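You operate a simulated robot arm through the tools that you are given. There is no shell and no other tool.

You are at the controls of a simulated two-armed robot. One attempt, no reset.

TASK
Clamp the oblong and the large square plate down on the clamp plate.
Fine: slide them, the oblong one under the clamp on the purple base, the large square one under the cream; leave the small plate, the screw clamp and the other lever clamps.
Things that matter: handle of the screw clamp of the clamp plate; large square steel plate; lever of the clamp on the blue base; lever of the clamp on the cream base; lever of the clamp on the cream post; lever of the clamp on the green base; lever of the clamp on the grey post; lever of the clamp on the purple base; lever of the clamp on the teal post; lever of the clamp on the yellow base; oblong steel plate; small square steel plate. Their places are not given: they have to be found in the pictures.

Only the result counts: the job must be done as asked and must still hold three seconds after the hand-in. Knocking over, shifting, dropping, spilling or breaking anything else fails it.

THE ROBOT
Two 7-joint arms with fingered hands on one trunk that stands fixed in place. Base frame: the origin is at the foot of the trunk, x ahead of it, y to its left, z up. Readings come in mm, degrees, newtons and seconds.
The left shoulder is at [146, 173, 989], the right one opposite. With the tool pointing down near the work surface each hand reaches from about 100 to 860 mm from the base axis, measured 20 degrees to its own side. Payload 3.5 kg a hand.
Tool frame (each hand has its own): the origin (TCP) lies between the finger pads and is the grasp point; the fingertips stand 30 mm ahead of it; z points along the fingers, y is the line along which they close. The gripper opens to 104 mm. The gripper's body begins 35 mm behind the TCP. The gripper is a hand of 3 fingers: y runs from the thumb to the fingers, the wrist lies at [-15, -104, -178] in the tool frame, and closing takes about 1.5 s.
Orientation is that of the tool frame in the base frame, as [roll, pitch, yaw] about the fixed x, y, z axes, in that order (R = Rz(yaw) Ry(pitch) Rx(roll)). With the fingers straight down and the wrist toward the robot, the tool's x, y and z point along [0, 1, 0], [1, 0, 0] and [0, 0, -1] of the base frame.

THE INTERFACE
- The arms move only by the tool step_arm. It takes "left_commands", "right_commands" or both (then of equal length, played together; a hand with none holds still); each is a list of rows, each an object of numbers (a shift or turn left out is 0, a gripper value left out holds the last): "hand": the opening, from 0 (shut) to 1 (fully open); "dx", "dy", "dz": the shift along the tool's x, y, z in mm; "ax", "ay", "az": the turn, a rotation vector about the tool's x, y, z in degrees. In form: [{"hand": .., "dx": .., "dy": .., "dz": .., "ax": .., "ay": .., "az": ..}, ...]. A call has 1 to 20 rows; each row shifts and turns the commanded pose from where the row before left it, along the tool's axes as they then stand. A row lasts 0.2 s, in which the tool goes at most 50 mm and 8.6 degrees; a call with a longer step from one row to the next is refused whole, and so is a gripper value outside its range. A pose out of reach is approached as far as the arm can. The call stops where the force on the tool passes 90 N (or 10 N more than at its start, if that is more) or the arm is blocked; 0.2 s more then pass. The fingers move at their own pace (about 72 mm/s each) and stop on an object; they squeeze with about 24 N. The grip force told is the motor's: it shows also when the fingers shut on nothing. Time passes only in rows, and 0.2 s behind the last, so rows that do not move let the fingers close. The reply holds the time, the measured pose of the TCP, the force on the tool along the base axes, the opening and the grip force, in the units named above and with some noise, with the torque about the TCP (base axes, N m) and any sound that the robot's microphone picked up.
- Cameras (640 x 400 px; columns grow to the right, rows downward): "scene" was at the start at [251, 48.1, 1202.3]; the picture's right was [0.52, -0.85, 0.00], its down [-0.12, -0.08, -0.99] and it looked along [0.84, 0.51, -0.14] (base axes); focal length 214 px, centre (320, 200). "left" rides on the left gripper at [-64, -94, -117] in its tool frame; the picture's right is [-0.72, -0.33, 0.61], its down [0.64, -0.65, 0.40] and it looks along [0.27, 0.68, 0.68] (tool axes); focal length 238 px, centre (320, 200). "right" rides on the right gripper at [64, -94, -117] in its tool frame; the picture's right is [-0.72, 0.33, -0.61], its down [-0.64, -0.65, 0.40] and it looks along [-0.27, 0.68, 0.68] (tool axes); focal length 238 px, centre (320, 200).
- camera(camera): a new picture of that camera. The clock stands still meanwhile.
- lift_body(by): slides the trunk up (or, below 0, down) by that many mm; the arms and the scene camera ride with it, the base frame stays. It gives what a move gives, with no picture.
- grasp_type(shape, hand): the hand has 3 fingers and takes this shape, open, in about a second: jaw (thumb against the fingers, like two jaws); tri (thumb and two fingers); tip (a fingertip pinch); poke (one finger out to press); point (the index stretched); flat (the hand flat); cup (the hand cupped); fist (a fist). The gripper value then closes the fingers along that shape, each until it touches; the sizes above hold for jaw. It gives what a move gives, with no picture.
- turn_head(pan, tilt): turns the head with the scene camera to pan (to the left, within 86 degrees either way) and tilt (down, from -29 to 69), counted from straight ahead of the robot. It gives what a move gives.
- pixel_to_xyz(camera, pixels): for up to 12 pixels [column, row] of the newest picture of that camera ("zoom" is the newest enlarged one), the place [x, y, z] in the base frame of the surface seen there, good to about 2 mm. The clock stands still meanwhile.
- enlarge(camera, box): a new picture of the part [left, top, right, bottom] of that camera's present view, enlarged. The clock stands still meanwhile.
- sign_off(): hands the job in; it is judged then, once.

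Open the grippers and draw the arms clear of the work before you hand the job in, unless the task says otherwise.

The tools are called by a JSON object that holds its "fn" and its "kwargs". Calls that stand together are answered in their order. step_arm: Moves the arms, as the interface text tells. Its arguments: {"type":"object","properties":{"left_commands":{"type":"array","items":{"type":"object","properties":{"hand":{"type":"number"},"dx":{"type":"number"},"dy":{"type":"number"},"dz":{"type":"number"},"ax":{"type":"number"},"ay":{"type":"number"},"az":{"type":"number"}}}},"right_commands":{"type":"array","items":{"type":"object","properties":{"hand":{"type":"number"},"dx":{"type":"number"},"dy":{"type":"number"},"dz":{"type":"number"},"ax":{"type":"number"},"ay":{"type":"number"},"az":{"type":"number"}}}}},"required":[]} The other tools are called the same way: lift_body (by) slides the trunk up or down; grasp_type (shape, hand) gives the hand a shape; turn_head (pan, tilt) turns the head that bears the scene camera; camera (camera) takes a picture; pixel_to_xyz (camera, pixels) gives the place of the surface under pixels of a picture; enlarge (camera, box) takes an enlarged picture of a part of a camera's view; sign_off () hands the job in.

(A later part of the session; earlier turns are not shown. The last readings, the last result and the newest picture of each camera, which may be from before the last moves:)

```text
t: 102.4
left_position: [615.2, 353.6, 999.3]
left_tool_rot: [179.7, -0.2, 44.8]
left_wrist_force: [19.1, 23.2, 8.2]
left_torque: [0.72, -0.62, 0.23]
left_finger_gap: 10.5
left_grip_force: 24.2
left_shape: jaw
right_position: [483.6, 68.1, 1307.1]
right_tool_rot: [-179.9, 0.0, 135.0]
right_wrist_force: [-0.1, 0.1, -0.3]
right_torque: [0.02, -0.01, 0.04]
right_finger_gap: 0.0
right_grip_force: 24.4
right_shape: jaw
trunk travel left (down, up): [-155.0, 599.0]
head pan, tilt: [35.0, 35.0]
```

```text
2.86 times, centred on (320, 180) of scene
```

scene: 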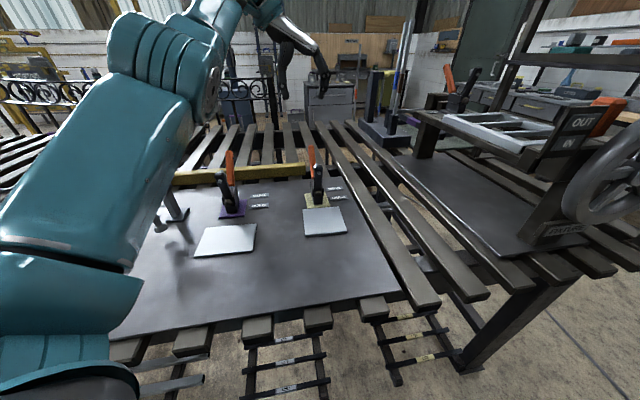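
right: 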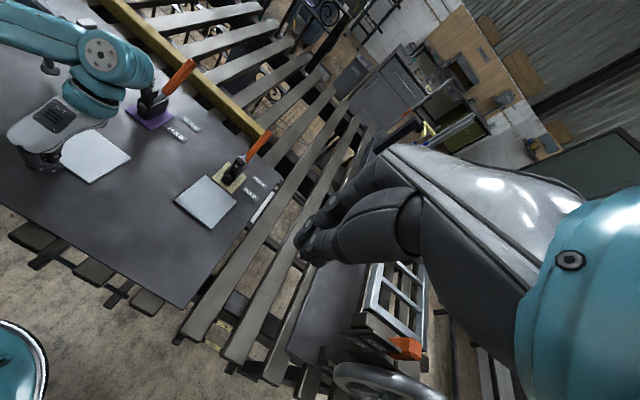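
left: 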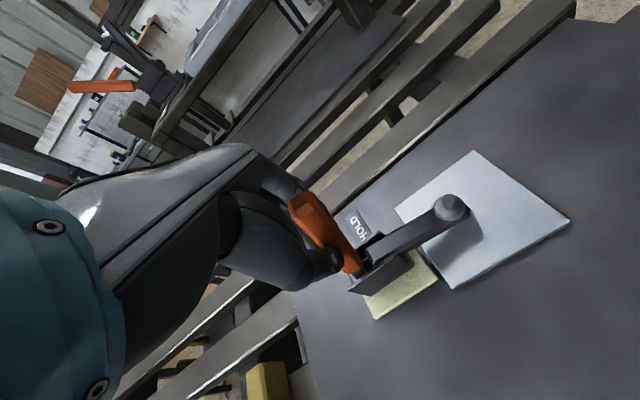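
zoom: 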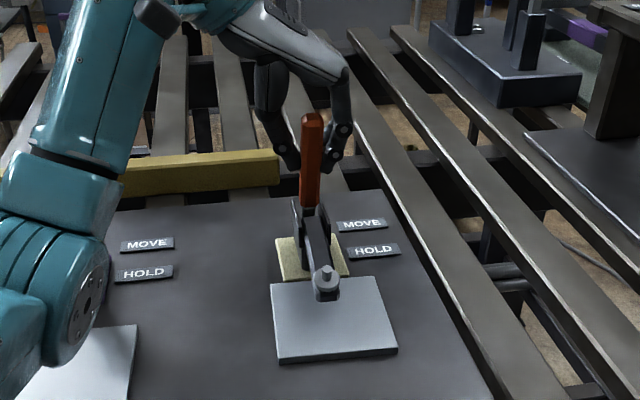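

The arm is almost horizontal with its bolt at s≈598 over the plate, lever now tilted ~17° forward. I continue pulling to seat the clamp.

{"fn": "step_arm", "kwargs": {"left_commands": [{"dx": -6.0, "dz": 1.5}, {"dx": -6.0, "dz": 2.0}]}}

{"fn": "enlarge", "kwargs": {"camera": "left", "box": [280, 140, 600, 340]}}

```text
t: 103.1
left_position: [612.8, 354.1, 999.1]
left_tool_rot: [178.9, -1.6, 46.7]
left_wrist_force: [22.6, 25.9, 3.9]
left_torque: [0.71, -0.68, 0.22]
left_finger_gap: 10.5
left_grip_force: 23.4
left_shape: jaw
right_position: [484.5, 66.6, 1305.2]
right_tool_rot: [-179.8, 0.0, 134.9]
right_wrist_force: [0.4, 0.5, -0.3]
right_torque: [0.02, 0.03, 0.02]
right_finger_gap: 0.1
right_grip_force: 24.2
right_shape: jaw
trunk travel left (down, up): [-155.0, 599.0]
head pan, tilt: [35.0, 35.0]
stopped in row 2 (left hand): the force on the tool passed its limit at 92 N (the readings are from after the stop); the commanded pose is now the measured one
```

```text
2.00 times, centred on (440, 240) of left
```

zoom: 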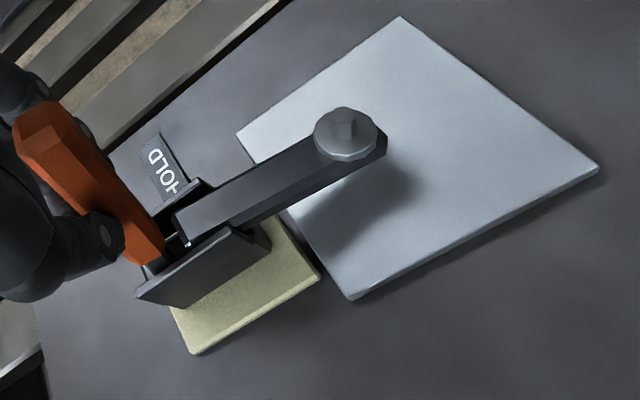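

The force hit the 90 N limit and it stopped: the lever is at its end stop or the pad is seated. I inspect from the other cameras.

{"fn": "camera", "kwargs": {"camera": "right"}}

{"fn": "enlarge", "kwargs": {"camera": "right", "box": [120, 80, 320, 250]}}

{"fn": "enlarge", "kwargs": {"camera": "scene", "box": [280, 130, 360, 240]}}

{"fn": "pixel_to_xyz", "kwargs": {"camera": "zoom", "pixels": [[315, 60], [315, 120], [315, 170], [320, 290], [325, 320], [330, 335]]}}

```text
taken
```

right: 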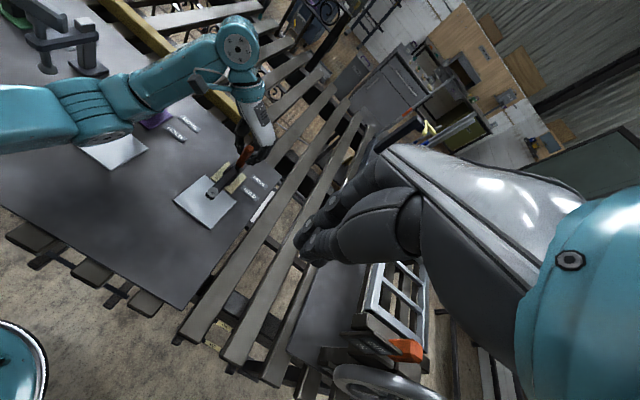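

```text
2.35 times, centred on (220, 165) of right
```

zoom: 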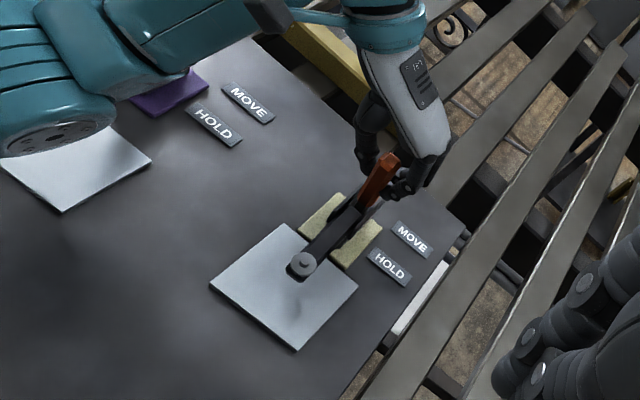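

```text
3.64 times, centred on (320, 185) of scene
```

zoom: 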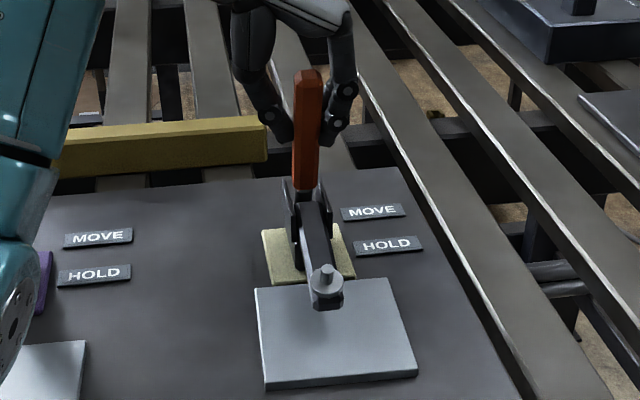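

```text
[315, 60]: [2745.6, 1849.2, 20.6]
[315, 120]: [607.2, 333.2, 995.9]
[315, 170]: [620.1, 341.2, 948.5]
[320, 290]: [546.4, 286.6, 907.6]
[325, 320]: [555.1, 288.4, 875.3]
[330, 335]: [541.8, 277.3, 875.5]
```

The lever is ~17° forward and won't go further. I look closely at the arm's end to see if its pad touches the plate.

{"fn": "enlarge", "kwargs": {"camera": "left", "box": [400, 170, 500, 260]}}

{"fn": "enlarge", "kwargs": {"camera": "scene", "box": [300, 170, 350, 240]}}

{"fn": "enlarge", "kwargs": {"camera": "right", "box": [190, 150, 260, 220]}}

```text
4.44 times, centred on (450, 215) of left
```

zoom: 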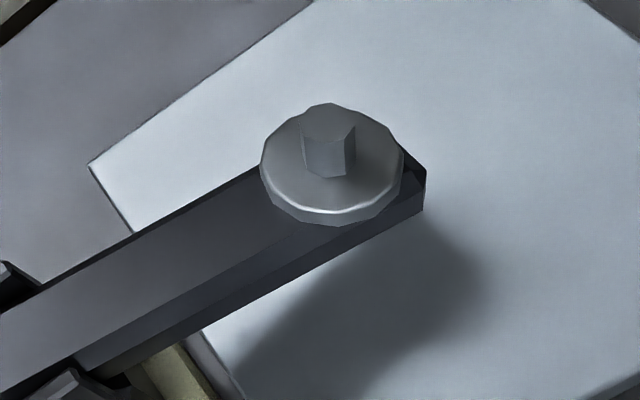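

```text
5.71 times, centred on (325, 205) of scene
```

zoom: 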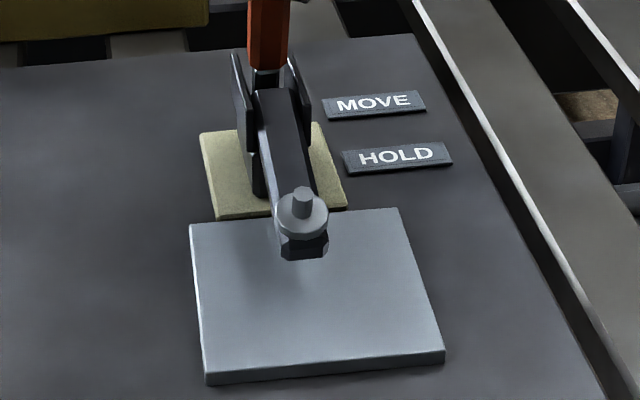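

```text
5.71 times, centred on (225, 185) of right
```

zoom: 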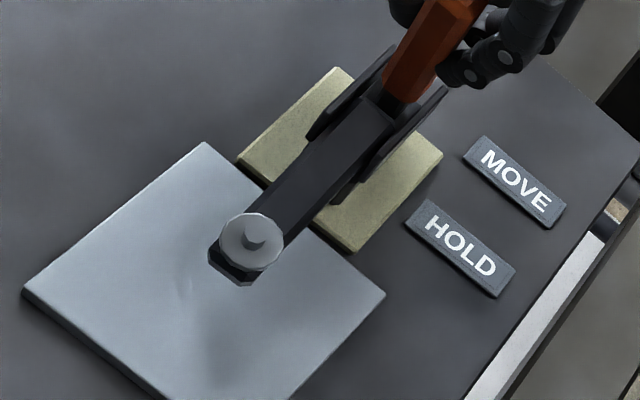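

I measure heights along the arm, the bolt and at the arm's end in this zoom.

{"fn": "pixel_to_xyz", "kwargs": {"camera": "zoom", "pixels": [[258, 237], [235, 240], [300, 180], [330, 150], [360, 115], [225, 268], [240, 282], [215, 255], [240, 290], [200, 262], [250, 283], [380, 95]]}}

{"fn": "enlarge", "kwargs": {"camera": "scene", "box": [300, 170, 350, 240]}}

{"fn": "pixel_to_xyz", "kwargs": {"camera": "zoom", "pixels": [[300, 195], [288, 212], [283, 180], [278, 140], [275, 105], [292, 250], [318, 250], [300, 258], [285, 256], [303, 265], [262, 75]]}}

```text
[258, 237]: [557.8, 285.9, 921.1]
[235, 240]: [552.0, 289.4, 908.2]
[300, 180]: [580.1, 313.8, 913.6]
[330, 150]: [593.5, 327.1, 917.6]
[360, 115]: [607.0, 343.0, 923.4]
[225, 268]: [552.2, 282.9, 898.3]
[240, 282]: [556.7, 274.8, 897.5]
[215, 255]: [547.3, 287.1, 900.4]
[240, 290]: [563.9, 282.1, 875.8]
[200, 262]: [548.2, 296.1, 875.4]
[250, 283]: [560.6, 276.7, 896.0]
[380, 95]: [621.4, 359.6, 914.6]
```

```text
5.71 times, centred on (325, 205) of scene
```

zoom: 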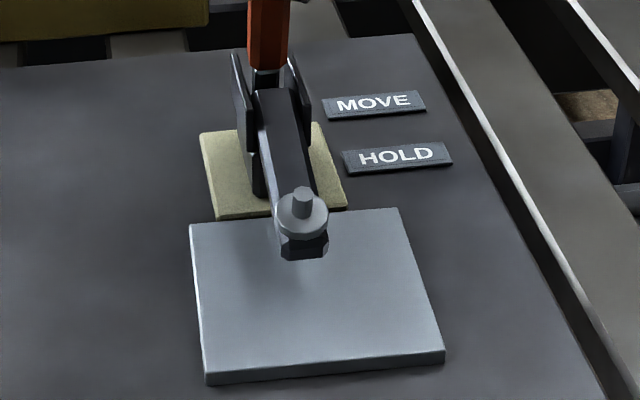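

```text
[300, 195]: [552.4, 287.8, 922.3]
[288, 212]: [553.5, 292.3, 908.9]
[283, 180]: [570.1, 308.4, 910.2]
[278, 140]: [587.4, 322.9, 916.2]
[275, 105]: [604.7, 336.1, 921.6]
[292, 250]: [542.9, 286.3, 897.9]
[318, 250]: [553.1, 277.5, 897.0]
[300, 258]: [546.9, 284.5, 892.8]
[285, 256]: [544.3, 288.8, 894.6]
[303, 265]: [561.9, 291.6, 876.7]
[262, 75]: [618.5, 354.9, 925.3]
```

There's still a ~17 mm gap under the arm's end, so it isn't clamped yet; the torque reading shows I was pulling low on the lever with the fingertips. I release the grip and see whether the lever stays.

{"fn": "step_arm", "kwargs": {"left_commands": [{"hand": 0.5}, {}, {}]}}

{"fn": "enlarge", "kwargs": {"camera": "left", "box": [280, 140, 600, 340]}}

{"fn": "enlarge", "kwargs": {"camera": "scene", "box": [280, 130, 360, 240]}}

```text
t: 103.9
left_position: [607.3, 348.8, 1001.7]
left_tool_rot: [179.0, -1.3, 45.9]
left_wrist_force: [-0.4, -0.2, -0.4]
left_torque: [-0.02, -0.01, 0.0]
left_finger_gap: 51.7
left_grip_force: 0.1
left_shape: jaw
right_position: [480.3, 65.2, 1306.1]
right_tool_rot: [-179.9, 0.0, 135.0]
right_wrist_force: [-0.4, -0.4, -0.4]
right_torque: [0.03, -0.04, 0.0]
right_finger_gap: 0.1
right_grip_force: 24.5
right_shape: jaw
trunk travel left (down, up): [-155.0, 599.0]
head pan, tilt: [35.0, 35.0]
```

```text
2.00 times, centred on (440, 240) of left
```

zoom: 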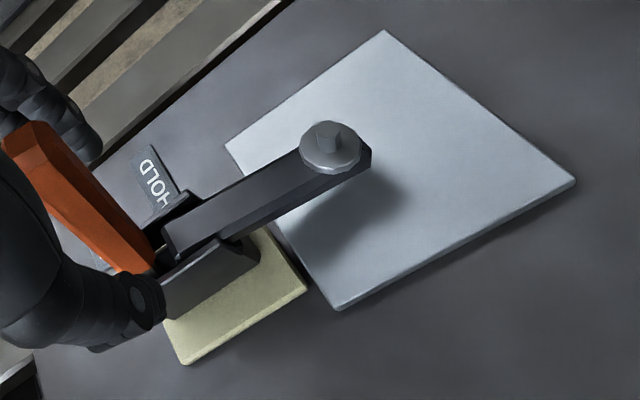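

```text
3.64 times, centred on (320, 185) of scene
```

zoom: 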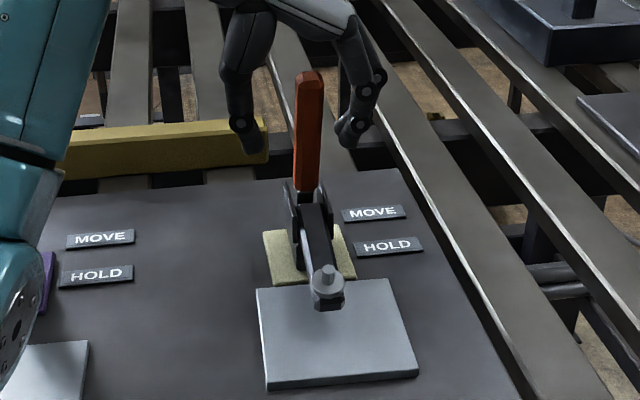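

The lever stays at ~17° forward. I'll push it from behind near its top for better leverage: raise the hand, move beyond the lever, close the fingers and come down behind it.

{"fn": "step_arm", "kwargs": {"left_commands": [{"dz": -30, "ax": 1.0, "ay": -1.3, "az": 0.9}, {"dz": -30}, {"dz": -25}, {"dx": 20, "dy": 3}, {"dx": 25, "dy": 3, "hand": 0.0}, {}, {}, {}]}}

{"fn": "camera", "kwargs": {"camera": "left"}}

{"fn": "enlarge", "kwargs": {"camera": "scene", "box": [260, 70, 380, 220]}}

```text
t: 105.7
left_position: [644.2, 376.6, 1087.4]
left_tool_rot: [-180.0, -0.2, 45.1]
left_wrist_force: [-0.2, 0.4, 0.5]
left_torque: [-0.01, 0.0, -0.01]
left_finger_gap: 0.0
left_grip_force: 24.1
left_shape: jaw
right_position: [481.3, 64.9, 1306.8]
right_tool_rot: [-179.9, 0.0, 135.0]
right_wrist_force: [0.4, -0.2, 0.7]
right_torque: [0.0, 0.0, 0.02]
right_finger_gap: 0.0
right_grip_force: 24.3
right_shape: jaw
trunk travel left (down, up): [-155.0, 599.0]
head pan, tilt: [35.0, 35.0]
```

```text
taken
```

left: 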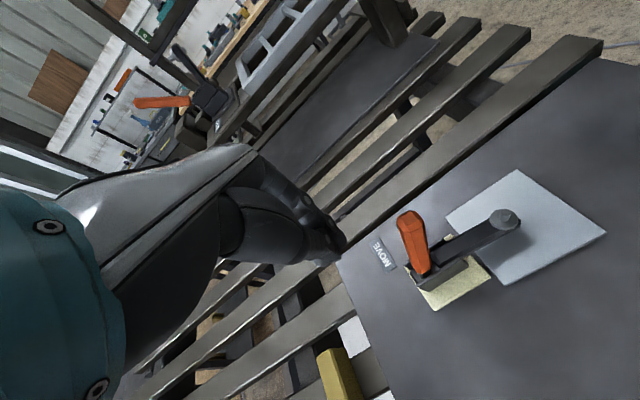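

```text
2.67 times, centred on (320, 145) of scene
```

zoom: 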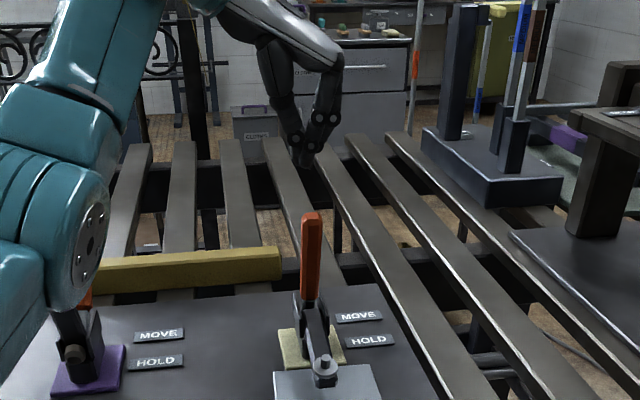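

The closed fingers are behind the lever (s≈722). I measure the lever top and lower the hand behind it.

{"fn": "pixel_to_xyz", "kwargs": {"camera": "left", "pixels": [[408, 213], [400, 225], [416, 235], [420, 265], [410, 220], [430, 270]]}}

{"fn": "step_arm", "kwargs": {"left_commands": [{"dz": 25}, {"dz": 25}, {"dz": 22}]}}

{"fn": "camera", "kwargs": {"camera": "left"}}

{"fn": "enlarge", "kwargs": {"camera": "right", "box": [150, 60, 310, 230]}}

```text
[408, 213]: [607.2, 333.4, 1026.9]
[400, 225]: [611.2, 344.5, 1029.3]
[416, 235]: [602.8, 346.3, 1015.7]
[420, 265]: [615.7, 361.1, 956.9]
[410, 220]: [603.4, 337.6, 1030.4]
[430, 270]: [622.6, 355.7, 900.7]
```

```text
t: 106.5
left_position: [645.3, 375.0, 1015.4]
left_tool_rot: [-179.9, -0.1, 45.1]
left_wrist_force: [-0.6, -0.5, -0.1]
left_torque: [0.03, 0.02, 0.03]
left_finger_gap: 0.0
left_grip_force: 23.2
left_shape: jaw
right_position: [482.7, 66.5, 1306.2]
right_tool_rot: [-179.9, 0.0, 135.0]
right_wrist_force: [1.7, 0.0, -0.1]
right_torque: [0.0, 0.01, -0.01]
right_finger_gap: 0.0
right_grip_force: 23.9
right_shape: jaw
trunk travel left (down, up): [-155.0, 599.0]
head pan, tilt: [35.0, 35.0]
```

```text
taken
```

left: 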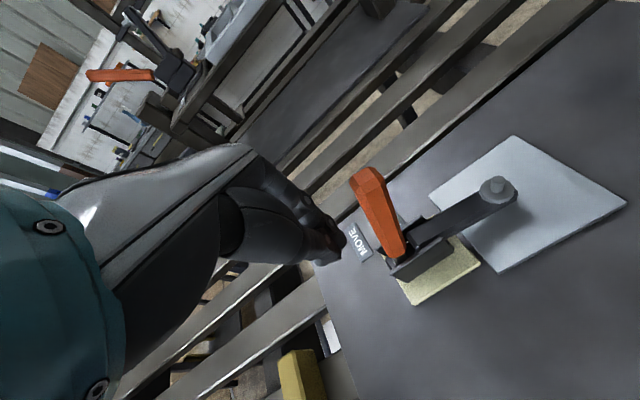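

```text
2.35 times, centred on (230, 145) of right
```

zoom: 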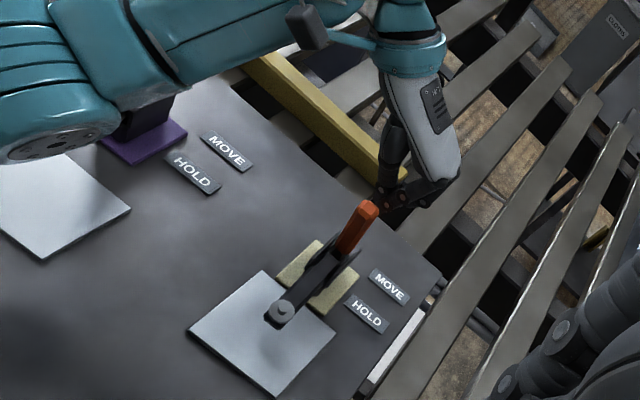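

The fingers are just behind the lever's upper part. I push toward the robot in small steps.

{"fn": "step_arm", "kwargs": {"left_commands": [{"dx": -6}, {"dx": -5}, {"dx": -5}, {"dx": -5}, {"dx": -4}]}}

{"fn": "camera", "kwargs": {"camera": "left"}}

```text
t: 107.7
left_position: [627.4, 359.8, 1013.6]
left_tool_rot: [179.7, -0.3, 45.4]
left_wrist_force: [14.5, 11.2, 5.0]
left_torque: [0.29, -0.4, 0.1]
left_finger_gap: 0.0
left_grip_force: 24.0
left_shape: jaw
right_position: [481.9, 67.4, 1305.4]
right_tool_rot: [-180.0, 0.0, 135.0]
right_wrist_force: [-0.3, 0.6, -0.2]
right_torque: [0.0, -0.04, 0.02]
right_finger_gap: 0.0
right_grip_force: 23.8
right_shape: jaw
trunk travel left (down, up): [-155.0, 599.0]
head pan, tilt: [35.0, 35.0]
```

```text
taken
```

left: 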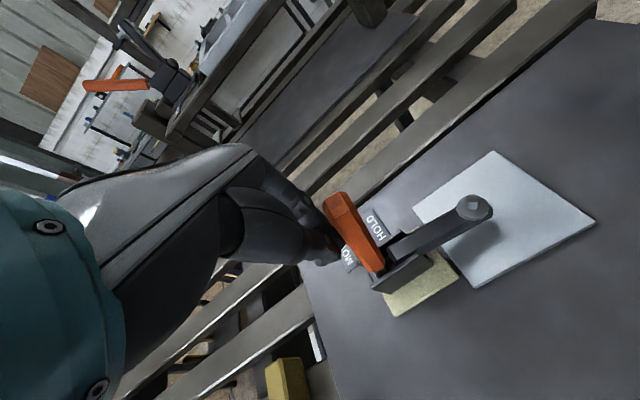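

Contact is at the fingertips (z≈986). I back off a little, raise the hand 24 mm so the tips press near the lever's top, and push again.

{"fn": "step_arm", "kwargs": {"left_commands": [{"dx": 8}, {"dz": -24}, {"dx": -6}, {"dx": -5}, {"dx": -5}, {"dx": -5}, {"dx": -4}]}}

{"fn": "camera", "kwargs": {"camera": "left"}}

```text
t: 109.3
left_position: [620.1, 353.8, 1038.9]
left_tool_rot: [179.4, -0.7, 46.0]
left_wrist_force: [43.2, 42.9, 24.5]
left_torque: [1.08, -1.32, 0.44]
left_finger_gap: 0.1
left_grip_force: 23.6
left_shape: jaw
right_position: [484.4, 70.4, 1305.2]
right_tool_rot: [-179.7, 0.0, 135.0]
right_wrist_force: [-0.3, -0.4, -0.1]
right_torque: [-0.03, 0.03, 0.02]
right_finger_gap: 0.0
right_grip_force: 23.6
right_shape: jaw
trunk travel left (down, up): [-155.0, 599.0]
head pan, tilt: [35.0, 35.0]
```

```text
taken
```

left: 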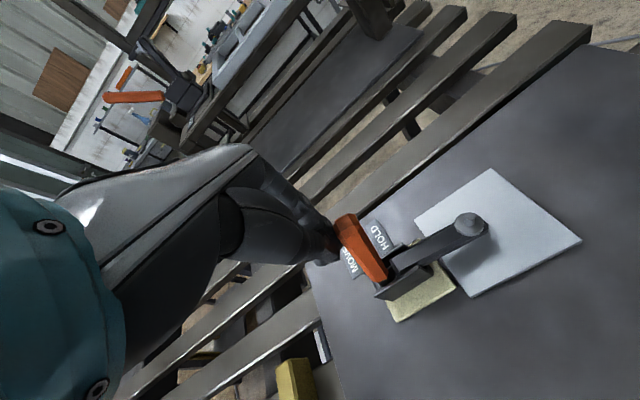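

Force is now ~66 N. I measure the lever and arm to see whether they moved.

{"fn": "pixel_to_xyz", "kwargs": {"camera": "left", "pixels": [[346, 218], [355, 232], [370, 250], [470, 220], [455, 235], [440, 240], [465, 238], [410, 260], [480, 245]]}}

{"fn": "enlarge", "kwargs": {"camera": "left", "box": [320, 160, 520, 320]}}

{"fn": "enlarge", "kwargs": {"camera": "scene", "box": [300, 170, 350, 240]}}

{"fn": "pixel_to_xyz", "kwargs": {"camera": "zoom", "pixels": [[300, 195], [288, 212], [278, 140], [275, 105], [292, 250], [318, 250], [300, 258], [303, 265], [262, 75]]}}

```text
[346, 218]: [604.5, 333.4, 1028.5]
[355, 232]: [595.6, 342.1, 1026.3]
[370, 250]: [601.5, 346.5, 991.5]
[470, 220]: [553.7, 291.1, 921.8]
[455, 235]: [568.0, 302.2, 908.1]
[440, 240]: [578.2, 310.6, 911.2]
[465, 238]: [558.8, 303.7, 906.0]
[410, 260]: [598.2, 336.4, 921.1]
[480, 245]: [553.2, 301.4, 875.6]
```

```text
2.50 times, centred on (420, 240) of left
```

zoom: 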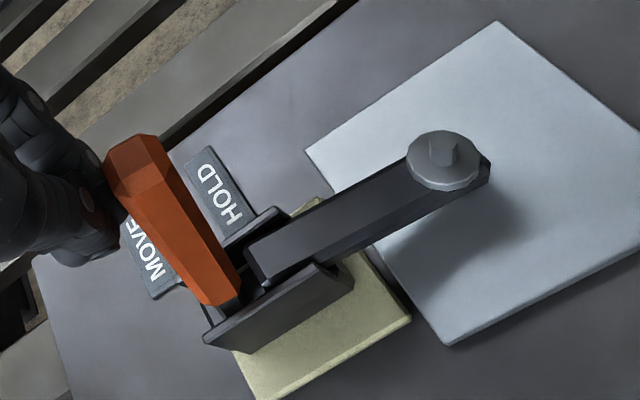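

```text
5.71 times, centred on (325, 205) of scene
```

zoom: 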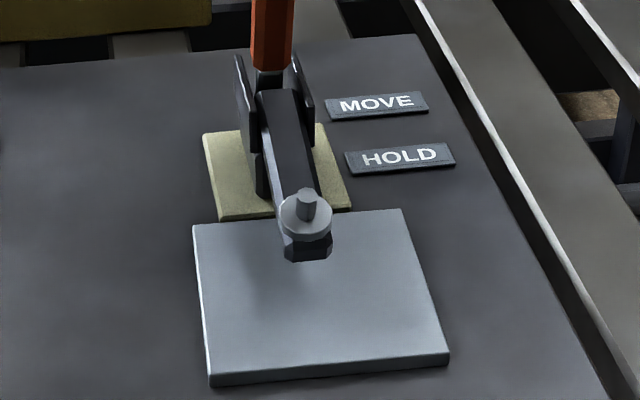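

```text
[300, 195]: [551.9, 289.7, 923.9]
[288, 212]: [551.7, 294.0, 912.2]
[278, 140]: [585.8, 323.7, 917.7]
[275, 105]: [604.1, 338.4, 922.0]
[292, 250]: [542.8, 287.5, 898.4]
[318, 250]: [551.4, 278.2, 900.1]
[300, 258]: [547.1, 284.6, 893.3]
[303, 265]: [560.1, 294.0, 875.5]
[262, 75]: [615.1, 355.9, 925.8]
```

The arm did not move even with ~66 N at the top, so it's at its end stop; the lever now stands over the HOLD label. I back the hand off and look under the arm from the left side to see the pad.

{"fn": "step_arm", "kwargs": {"left_commands": [{"dx": 15}, {"dx": 15, "dz": -10}]}}

{"fn": "enlarge", "kwargs": {"camera": "left", "box": [380, 180, 500, 300]}}

{"fn": "enlarge", "kwargs": {"camera": "right", "box": [190, 140, 260, 210]}}

```text
t: 109.9
left_position: [634.7, 366.3, 1047.1]
left_tool_rot: [-179.8, 0.2, 44.9]
left_wrist_force: [0.1, 0.2, -0.1]
left_torque: [0.03, 0.0, 0.01]
left_finger_gap: 0.0
left_grip_force: 23.6
left_shape: jaw
right_position: [480.5, 66.2, 1305.4]
right_tool_rot: [180.0, 0.0, 135.1]
right_wrist_force: [-0.3, 0.5, 0.0]
right_torque: [0.0, -0.02, 0.03]
right_finger_gap: 0.0
right_grip_force: 24.1
right_shape: jaw
trunk travel left (down, up): [-155.0, 599.0]
head pan, tilt: [35.0, 35.0]
```

```text
3.33 times, centred on (440, 240) of left
```

zoom: 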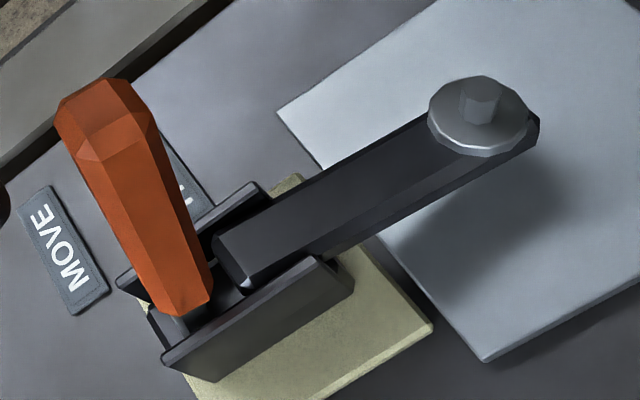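

```text
5.71 times, centred on (225, 175) of right
```

zoom: 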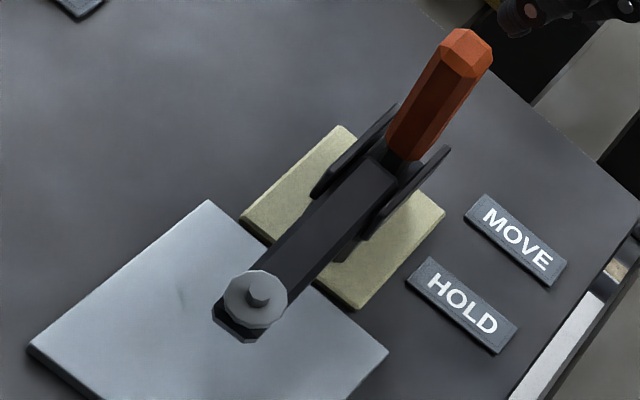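

I move the left hand up and over to the space in front, between the clamps, and tilt it to get a low side view of the cream clamp.

{"fn": "step_arm", "kwargs": {"left_commands": [{"dz": -40}, {"dz": -20, "dy": -20}, {"dx": -25, "dy": -27}, {"dx": -30, "dy": -27}, {"dx": -30, "dy": -27}, {"dx": -30, "dy": -20}, {"dx": -30, "dy": -10}, {"ax": -7.5, "dz": 10}, {"ax": -7.5, "dz": 10}, {"ax": -7.5, "dz": 10}, {"ax": -7.5, "dz": 10}]}}

{"fn": "camera", "kwargs": {"camera": "left"}}

{"fn": "camera", "kwargs": {"camera": "scene"}}

```text
t: 112.3
left_position: [444.2, 351.1, 1076.1]
left_tool_rot: [149.9, -1.0, 45.4]
left_wrist_force: [1.1, 0.7, 0.5]
left_torque: [-0.03, 0.01, 0.02]
left_finger_gap: 0.0
left_grip_force: 24.4
left_shape: jaw
right_position: [478.9, 64.2, 1309.0]
right_tool_rot: [179.8, 0.0, 135.0]
right_wrist_force: [0.1, 0.2, 0.2]
right_torque: [0.0, -0.03, 0.0]
right_finger_gap: 0.3
right_grip_force: 23.5
right_shape: jaw
trunk travel left (down, up): [-155.0, 599.0]
head pan, tilt: [35.0, 35.0]
```

```text
taken
```

left: 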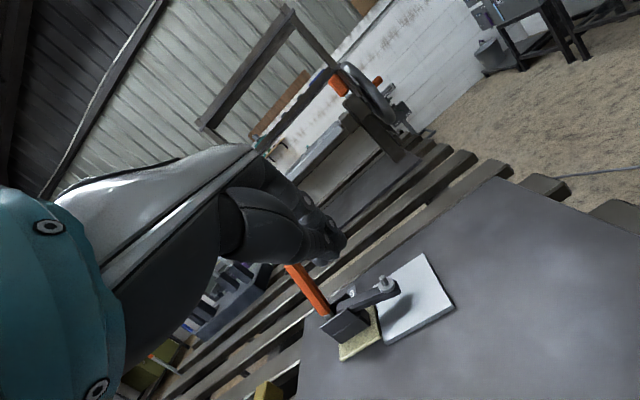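

```text
taken
```

scene: 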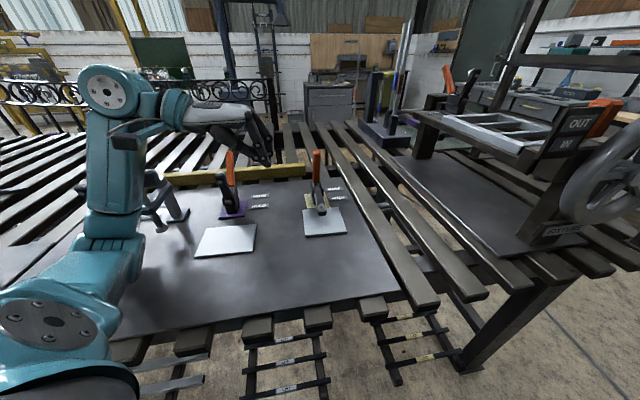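

The side view works. I enlarge the cream clamp in the left camera's picture.

{"fn": "enlarge", "kwargs": {"camera": "left", "box": [280, 240, 460, 370]}}

{"fn": "pixel_to_xyz", "kwargs": {"camera": "zoom", "pixels": [[370, 150], [360, 190], [300, 205], [400, 170], [420, 165], [355, 215], [300, 270], [340, 240], [120, 180], [60, 100], [400, 200], [330, 205]]}}

```text
3.08 times, centred on (370, 305) of left
```

zoom: 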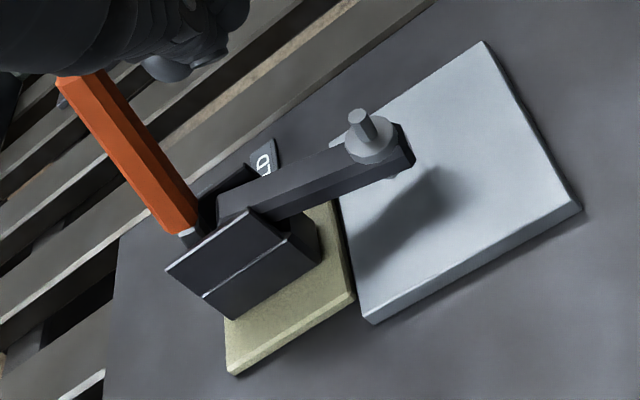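

```text
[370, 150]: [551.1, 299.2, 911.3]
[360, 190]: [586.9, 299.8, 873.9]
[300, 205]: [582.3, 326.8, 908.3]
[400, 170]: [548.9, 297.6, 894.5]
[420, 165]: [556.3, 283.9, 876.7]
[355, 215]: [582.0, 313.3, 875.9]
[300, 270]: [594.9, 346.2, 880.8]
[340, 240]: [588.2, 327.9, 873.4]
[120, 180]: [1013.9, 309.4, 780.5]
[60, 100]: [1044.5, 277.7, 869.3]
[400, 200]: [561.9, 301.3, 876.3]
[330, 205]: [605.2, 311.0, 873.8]
```

A light stub shows under the arm's end near zoom (397,178). I zoom closer to see whether it touches the plate.

{"fn": "enlarge", "kwargs": {"camera": "left", "box": [370, 265, 420, 315]}}

{"fn": "pixel_to_xyz", "kwargs": {"camera": "zoom", "pixels": [[250, 250], [270, 270], [300, 280], [220, 300], [320, 260], [240, 270], [200, 270], [350, 250], [290, 300], [260, 290]]}}

```text
8.00 times, centred on (395, 290) of left
```

zoom: 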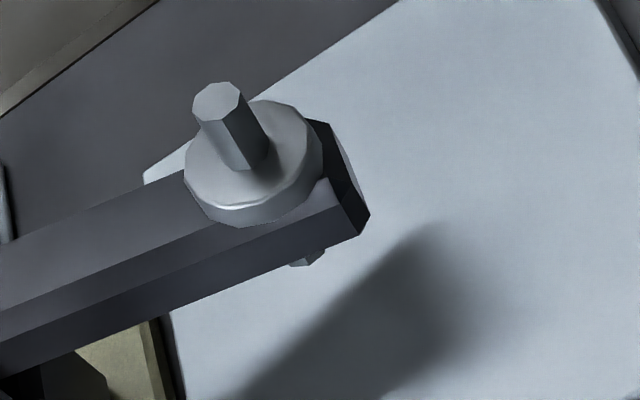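

```text
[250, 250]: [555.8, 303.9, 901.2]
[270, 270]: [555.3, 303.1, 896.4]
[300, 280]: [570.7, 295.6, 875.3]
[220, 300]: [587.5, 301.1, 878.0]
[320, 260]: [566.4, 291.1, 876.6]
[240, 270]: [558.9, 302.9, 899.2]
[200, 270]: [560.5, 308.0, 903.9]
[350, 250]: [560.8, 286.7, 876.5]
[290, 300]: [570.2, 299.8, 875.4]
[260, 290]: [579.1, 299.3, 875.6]
```

The stub under the arm is short and does not reach the plate (gap ~12 mm). I look at what stops the arm, under its root near the cheeks.

{"fn": "enlarge", "kwargs": {"camera": "left", "box": [330, 285, 400, 345]}}

{"fn": "pixel_to_xyz", "kwargs": {"camera": "zoom", "pixels": [[330, 150], [360, 180], [380, 160], [400, 190], [420, 170], [340, 200], [300, 220], [250, 120], [440, 150], [390, 210]]}}

```text
6.67 times, centred on (365, 315) of left
```

zoom: 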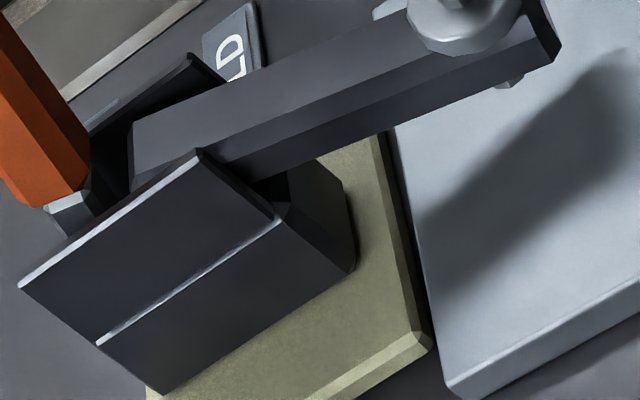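

```text
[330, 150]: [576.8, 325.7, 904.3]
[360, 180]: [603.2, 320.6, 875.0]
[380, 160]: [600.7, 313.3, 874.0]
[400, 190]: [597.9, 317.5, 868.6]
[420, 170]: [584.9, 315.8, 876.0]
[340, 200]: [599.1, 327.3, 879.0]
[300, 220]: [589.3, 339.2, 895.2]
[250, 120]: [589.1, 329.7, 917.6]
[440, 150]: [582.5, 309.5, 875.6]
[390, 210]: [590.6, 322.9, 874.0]
```

The stop might be the pad seating through the plate's contact geometry. I test whether the square plate is held, by gently pushing it with the right hand; first the left hand is moved up and left out of the way.

{"fn": "step_arm", "kwargs": {"left_commands": [{"ax": 7.5, "dz": -20}, {"ax": 7.5, "dz": -20}, {"ax": 7.5, "dz": -20}, {"ax": 7.5, "dz": -20}, {"dy": -30, "dz": -10}, {"dy": -30, "dz": -10}, {"dy": -30}], "right_commands": [{"dz": 40}, {"dz": 40}, {"dz": 40}, {"dz": 40}, {"dz": 40, "dx": -10}, {"dz": 40, "dx": -10}, {"dz": 40, "dx": 10}]}}

{"fn": "camera", "kwargs": {"camera": "scene"}}

```text
t: 113.9
left_position: [363.1, 433.8, 1164.8]
left_tool_rot: [-180.0, -0.2, 45.1]
left_wrist_force: [-0.1, -0.8, -0.3]
left_torque: [-0.01, 0.01, -0.02]
left_finger_gap: 0.0
left_grip_force: 23.6
left_shape: jaw
right_position: [487.1, 59.4, 1024.9]
right_tool_rot: [-179.9, 0.1, 135.0]
right_wrist_force: [-0.9, 0.0, 0.0]
right_torque: [0.0, 0.02, 0.01]
right_finger_gap: 0.1
right_grip_force: 24.5
right_shape: jaw
trunk travel left (down, up): [-155.0, 599.0]
head pan, tilt: [35.0, 35.0]
```

```text
taken
```

scene: 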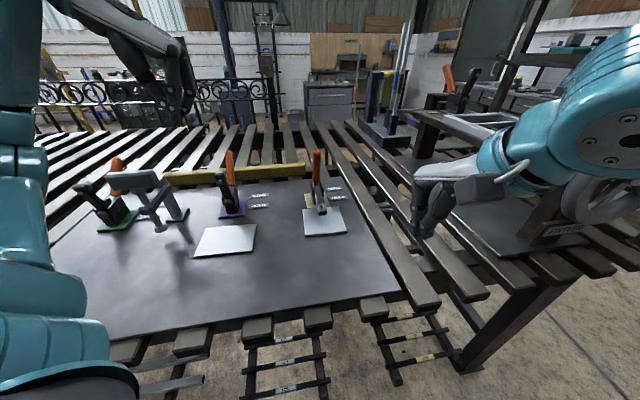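

The right hand is at s≈386, t≈302. I move it to s≈505, t≈189 and lower it behind the square plate.

{"fn": "step_arm", "kwargs": {"right_commands": [{"dx": 28, "dy": 28}, {"dx": 28, "dy": 28}, {"dx": 28, "dy": 28}, {"dx": 29, "dy": 30}, {"dz": 35}, {"dz": 35}, {"dz": 30}, {"dz": 25}]}}

{"fn": "enlarge", "kwargs": {"camera": "scene", "box": [260, 140, 400, 280]}}

```text
t: 115.7
left_position: [363.5, 433.5, 1164.6]
left_tool_rot: [179.9, -0.2, 45.1]
left_wrist_force: [-0.3, -1.0, 0.7]
left_torque: [0.02, 0.02, 0.01]
left_finger_gap: 0.0
left_grip_force: 23.8
left_shape: jaw
right_position: [489.9, 219.4, 901.3]
right_tool_rot: [180.0, 0.0, 135.0]
right_wrist_force: [-0.2, 0.4, 0.3]
right_torque: [-0.04, -0.03, 0.02]
right_finger_gap: 0.3
right_grip_force: 23.7
right_shape: jaw
trunk travel left (down, up): [-155.0, 599.0]
head pan, tilt: [35.0, 35.0]
```

```text
2.86 times, centred on (330, 210) of scene
```

zoom: 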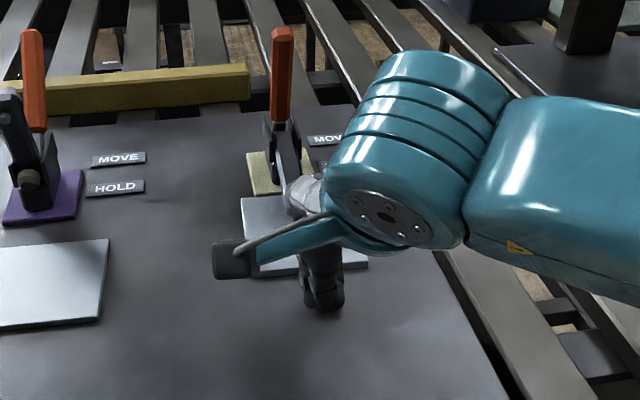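

Right TCP is at s≈502. I push gently forward to s≈538, about 4 mm past contact, and read the force.

{"fn": "step_arm", "kwargs": {"right_commands": [{"dz": 1, "dy": 10}, {"dy": 10}, {"dy": 8}, {"dy": 3}, {"dy": 2}, {"dy": 2}, {"dy": 2}]}}

{"fn": "enlarge", "kwargs": {"camera": "scene", "box": [260, 140, 400, 280]}}

```text
t: 117.3
left_position: [362.1, 431.7, 1166.2]
left_tool_rot: [180.0, -0.2, 45.2]
left_wrist_force: [-0.5, -0.4, -0.6]
left_torque: [-0.02, -0.04, 0.01]
left_finger_gap: 0.1
left_grip_force: 24.0
left_shape: jaw
right_position: [513.2, 244.2, 900.8]
right_tool_rot: [180.0, 0.0, 135.0]
right_wrist_force: [-9.3, -8.1, 5.1]
right_torque: [-0.25, 0.21, 0.01]
right_finger_gap: 0.0
right_grip_force: 23.8
right_shape: jaw
trunk travel left (down, up): [-155.0, 599.0]
head pan, tilt: [35.0, 35.0]
```

```text
2.86 times, centred on (330, 210) of scene
```

zoom: 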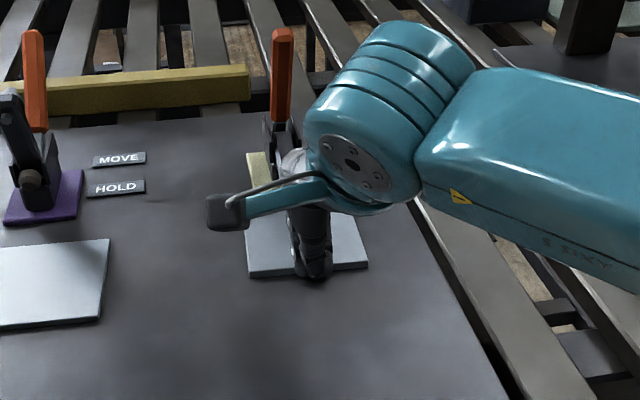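

Resistance is 12 N at s≈535.6 — more than free sliding (~3 N). I push 3 mm more to confirm that the plate is held.

{"fn": "step_arm", "kwargs": {"right_commands": [{"dy": 1.5}, {"dy": 1.5}, {}]}}

```text
t: 118.1
left_position: [362.4, 431.8, 1167.4]
left_tool_rot: [-179.8, -0.2, 45.1]
left_wrist_force: [-0.4, -0.8, 0.6]
left_torque: [-0.02, -0.03, -0.01]
left_finger_gap: 0.0
left_grip_force: 23.6
left_shape: jaw
right_position: [514.5, 246.4, 902.7]
right_tool_rot: [179.9, -0.1, 135.0]
right_wrist_force: [-15.5, -14.7, 7.6]
right_torque: [-0.37, 0.42, -0.01]
right_finger_gap: 0.2
right_grip_force: 24.7
right_shape: jaw
trunk travel left (down, up): [-155.0, 599.0]
head pan, tilt: [35.0, 35.0]
```

Force rises to ~21 N with the finger starting to ride up. I back off and measure whether the plate moved.

{"fn": "step_arm", "kwargs": {"right_commands": [{"dy": -5}, {"dy": -15}, {"dz": -30}, {"dz": -40}, {"dz": -40}, {"dx": -40}, {"dx": -40}, {"dx": -40}]}}

{"fn": "enlarge", "kwargs": {"camera": "scene", "box": [260, 140, 400, 280]}}

{"fn": "pixel_to_xyz", "kwargs": {"camera": "zoom", "pixels": [[244, 200], [248, 276], [367, 265], [345, 196], [247, 190], [312, 187], [300, 240], [250, 188], [247, 281]]}}

```text
t: 119.9
left_position: [363.9, 433.4, 1164.7]
left_tool_rot: [-180.0, -0.1, 45.1]
left_wrist_force: [-0.4, 0.9, 0.8]
left_torque: [-0.02, 0.02, -0.02]
left_finger_gap: 0.0
left_grip_force: 24.2
left_shape: jaw
right_position: [588.9, 147.1, 1011.9]
right_tool_rot: [-179.9, -0.1, 134.9]
right_wrist_force: [0.5, -0.5, -1.2]
right_torque: [0.02, -0.02, 0.0]
right_finger_gap: 0.0
right_grip_force: 23.9
right_shape: jaw
trunk travel left (down, up): [-155.0, 599.0]
head pan, tilt: [35.0, 35.0]
```

```text
2.86 times, centred on (330, 210) of scene
```

zoom: 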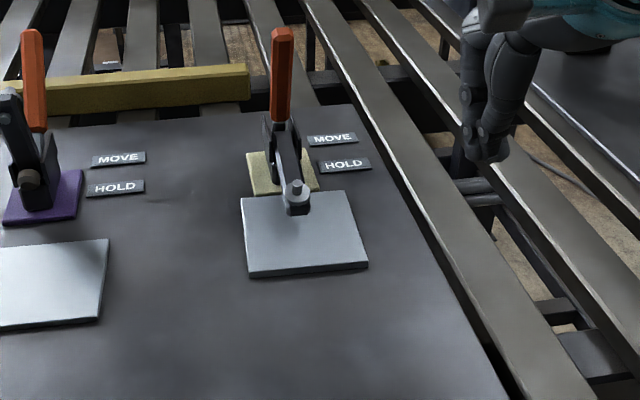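

```text
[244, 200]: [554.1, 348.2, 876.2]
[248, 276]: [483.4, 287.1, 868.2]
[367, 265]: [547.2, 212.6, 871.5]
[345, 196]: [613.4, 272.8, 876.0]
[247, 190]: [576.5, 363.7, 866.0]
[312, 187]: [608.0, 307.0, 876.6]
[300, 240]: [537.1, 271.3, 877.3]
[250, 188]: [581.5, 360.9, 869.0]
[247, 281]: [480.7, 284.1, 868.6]
```

The plate stayed put under a ~21 N push (free sliding took ~2 N), so the cream clamp is gripping it. I check that the lever has stayed at its angle.

{"fn": "pixel_to_xyz", "kwargs": {"camera": "zoom", "pixels": [[281, 32], [280, 60], [280, 90], [279, 110], [293, 185], [297, 210], [284, 165], [281, 150]]}}

{"fn": "enlarge", "kwargs": {"camera": "scene", "box": [295, 140, 345, 220]}}

{"fn": "camera", "kwargs": {"camera": "right"}}

```text
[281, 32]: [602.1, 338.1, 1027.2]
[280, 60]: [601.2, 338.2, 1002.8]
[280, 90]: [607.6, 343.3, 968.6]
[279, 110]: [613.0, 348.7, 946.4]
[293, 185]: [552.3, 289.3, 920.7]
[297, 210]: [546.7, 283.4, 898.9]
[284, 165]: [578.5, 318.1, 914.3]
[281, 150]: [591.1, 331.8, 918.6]
```

```text
5.00 times, centred on (320, 180) of scene
```

zoom: 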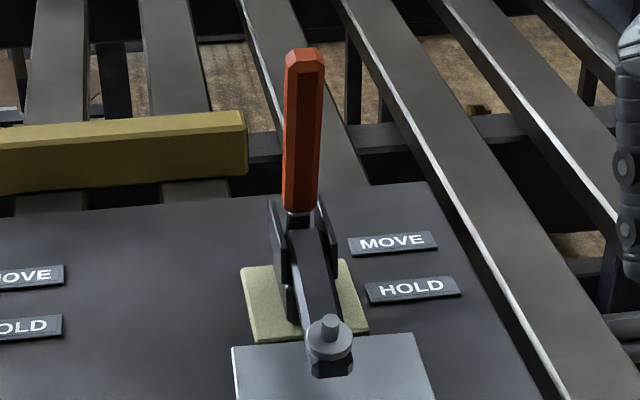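

```text
taken
```

right: 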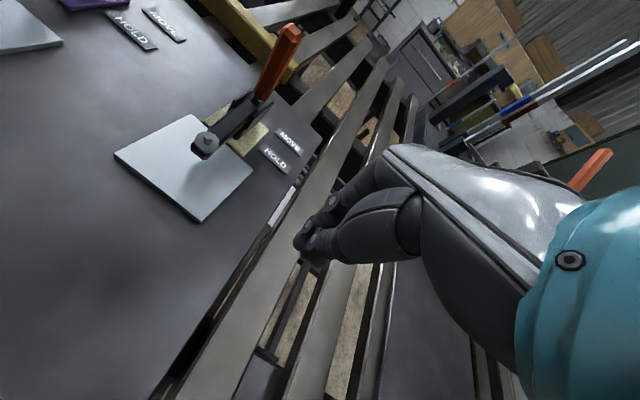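

The lever holds at ~15° forward. The right camera now has a lower side view; I enlarge the arm tip.

{"fn": "enlarge", "kwargs": {"camera": "right", "box": [170, 90, 270, 180]}}

{"fn": "pixel_to_xyz", "kwargs": {"camera": "zoom", "pixels": [[235, 300], [235, 330], [215, 320], [260, 310], [235, 345], [300, 270], [330, 240], [380, 190], [360, 260]]}}

```text
4.44 times, centred on (220, 135) of right
```

zoom: 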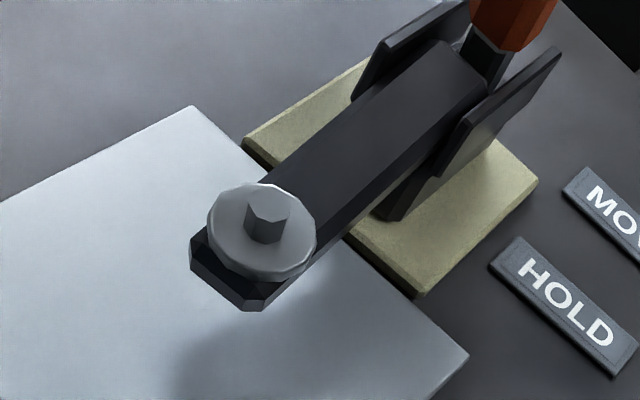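

```text
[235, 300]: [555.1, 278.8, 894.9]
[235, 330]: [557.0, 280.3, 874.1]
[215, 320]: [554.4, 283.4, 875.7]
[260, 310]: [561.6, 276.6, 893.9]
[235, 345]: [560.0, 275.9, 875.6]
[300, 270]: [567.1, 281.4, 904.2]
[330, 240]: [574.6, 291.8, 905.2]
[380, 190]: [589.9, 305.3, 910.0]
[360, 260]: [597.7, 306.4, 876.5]
```

Now the oblong needs ~20 mm more (its front is at 607, pad lands at ≈595). I use the left hand at yaw 45° with closed fingers: move back to s≈474, t≈−44 and descend behind the plate.

{"fn": "step_arm", "kwargs": {"left_commands": [{"dx": -30, "dy": 2}, {"dx": -30, "dy": 2}, {"dx": -30, "dy": 1}, {"dz": 40}, {"dz": 40}, {"dz": 40}, {"dz": 40}, {"dz": 40}, {"dz": 40}], "right_commands": [{"dz": -30}, {"dz": -30}, {"dz": -30}, {"dz": -30}, {}, {}, {}, {}, {}]}}

{"fn": "turn_head", "kwargs": {"pan": 55, "tilt": 40}}

{"fn": "camera", "kwargs": {"camera": "scene"}}

```text
t: 121.9
left_position: [302.6, 365.0, 923.8]
left_tool_rot: [179.9, 0.0, 45.1]
left_wrist_force: [-0.5, -0.4, -0.5]
left_torque: [-0.02, 0.0, 0.01]
left_finger_gap: 0.3
left_grip_force: 24.3
left_shape: jaw
right_position: [588.3, 148.6, 1130.5]
right_tool_rot: [180.0, 0.0, 135.0]
right_wrist_force: [-0.1, 0.1, 0.0]
right_torque: [0.01, 0.03, -0.02]
right_finger_gap: 0.2
right_grip_force: 24.3
right_shape: jaw
trunk travel left (down, up): [-155.0, 599.0]
head pan, tilt: [35.0, 35.0]
```

```text
t: 122.7
left_position: [304.7, 366.6, 923.9]
left_tool_rot: [180.0, -0.1, 45.2]
left_wrist_force: [0.7, 0.1, 0.8]
left_torque: [-0.01, 0.0, -0.02]
left_finger_gap: 0.0
left_grip_force: 23.9
left_shape: jaw
right_position: [587.6, 148.5, 1130.6]
right_tool_rot: [-179.9, 0.0, 135.0]
right_wrist_force: [-0.6, -0.5, -0.4]
right_torque: [-0.03, -0.01, 0.0]
right_finger_gap: 0.0
right_grip_force: 23.5
right_shape: jaw
trunk travel left (down, up): [-155.0, 599.0]
head pan, tilt: [55.0, 40.0]
```

```text
taken
```

scene: 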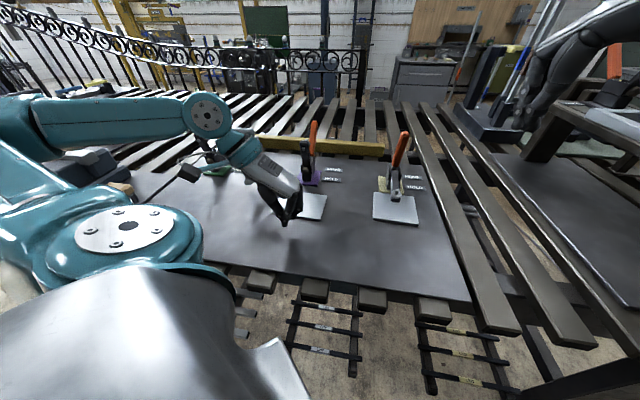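

In place at s≈475, t≈−44. I lower to z≈900 and push forward 45 mm.

{"fn": "step_arm", "kwargs": {"left_commands": [{"dz": 14}, {"dz": 10}, {"dx": 8}, {"dx": 8}, {"dx": 6}, {"dx": 5}, {"dx": 5}, {"dx": 5}, {"dx": 4}, {"dx": 4}]}}

{"fn": "enlarge", "kwargs": {"camera": "scene", "box": [230, 130, 370, 250]}}

{"fn": "camera", "kwargs": {"camera": "left"}}

```text
t: 124.9
left_position: [336.4, 397.5, 901.5]
left_tool_rot: [179.9, -0.2, 45.1]
left_wrist_force: [-1.1, -1.6, 1.6]
left_torque: [-0.02, 0.01, 0.01]
left_finger_gap: 0.1
left_grip_force: 23.4
left_shape: jaw
right_position: [587.8, 148.1, 1130.5]
right_tool_rot: [179.9, 0.0, 135.0]
right_wrist_force: [-0.6, -0.5, 0.4]
right_torque: [0.01, -0.02, 0.02]
right_finger_gap: 0.0
right_grip_force: 24.3
right_shape: jaw
trunk travel left (down, up): [-155.0, 599.0]
head pan, tilt: [55.0, 40.0]
```

```text
3.33 times, centred on (300, 190) of scene
```

zoom: 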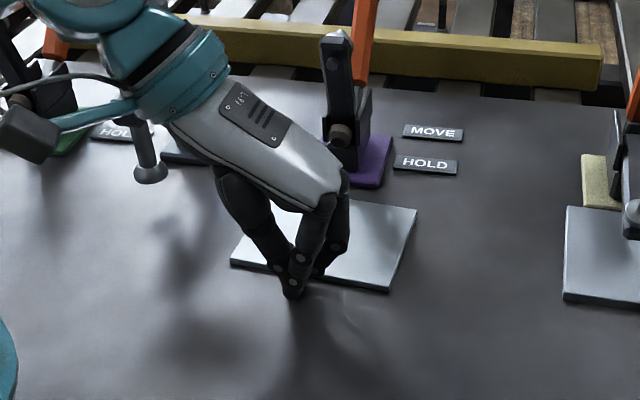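

```text
taken
```

left: 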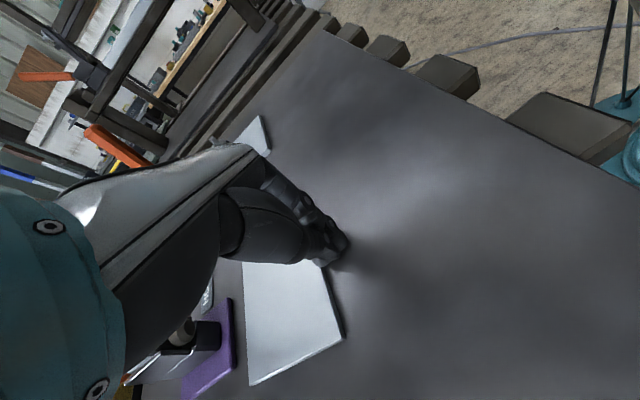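

I measure the oblong's corners now.

{"fn": "pixel_to_xyz", "kwargs": {"camera": "zoom", "pixels": [[234, 259], [387, 284], [414, 211], [360, 205], [365, 186], [380, 187], [350, 270]]}}

{"fn": "pixel_to_xyz", "kwargs": {"camera": "left", "pixels": [[341, 335], [250, 383], [247, 270], [228, 300], [234, 365], [320, 285]]}}

```text
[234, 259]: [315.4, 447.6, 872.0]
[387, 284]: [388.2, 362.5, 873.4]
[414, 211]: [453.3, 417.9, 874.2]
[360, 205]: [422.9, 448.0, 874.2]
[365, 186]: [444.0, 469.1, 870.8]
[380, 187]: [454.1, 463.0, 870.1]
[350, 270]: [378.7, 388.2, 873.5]
```

```text
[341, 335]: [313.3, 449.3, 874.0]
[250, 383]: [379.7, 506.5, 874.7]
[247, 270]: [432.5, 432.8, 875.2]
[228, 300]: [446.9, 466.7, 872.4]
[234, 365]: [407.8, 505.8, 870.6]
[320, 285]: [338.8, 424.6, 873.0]
```

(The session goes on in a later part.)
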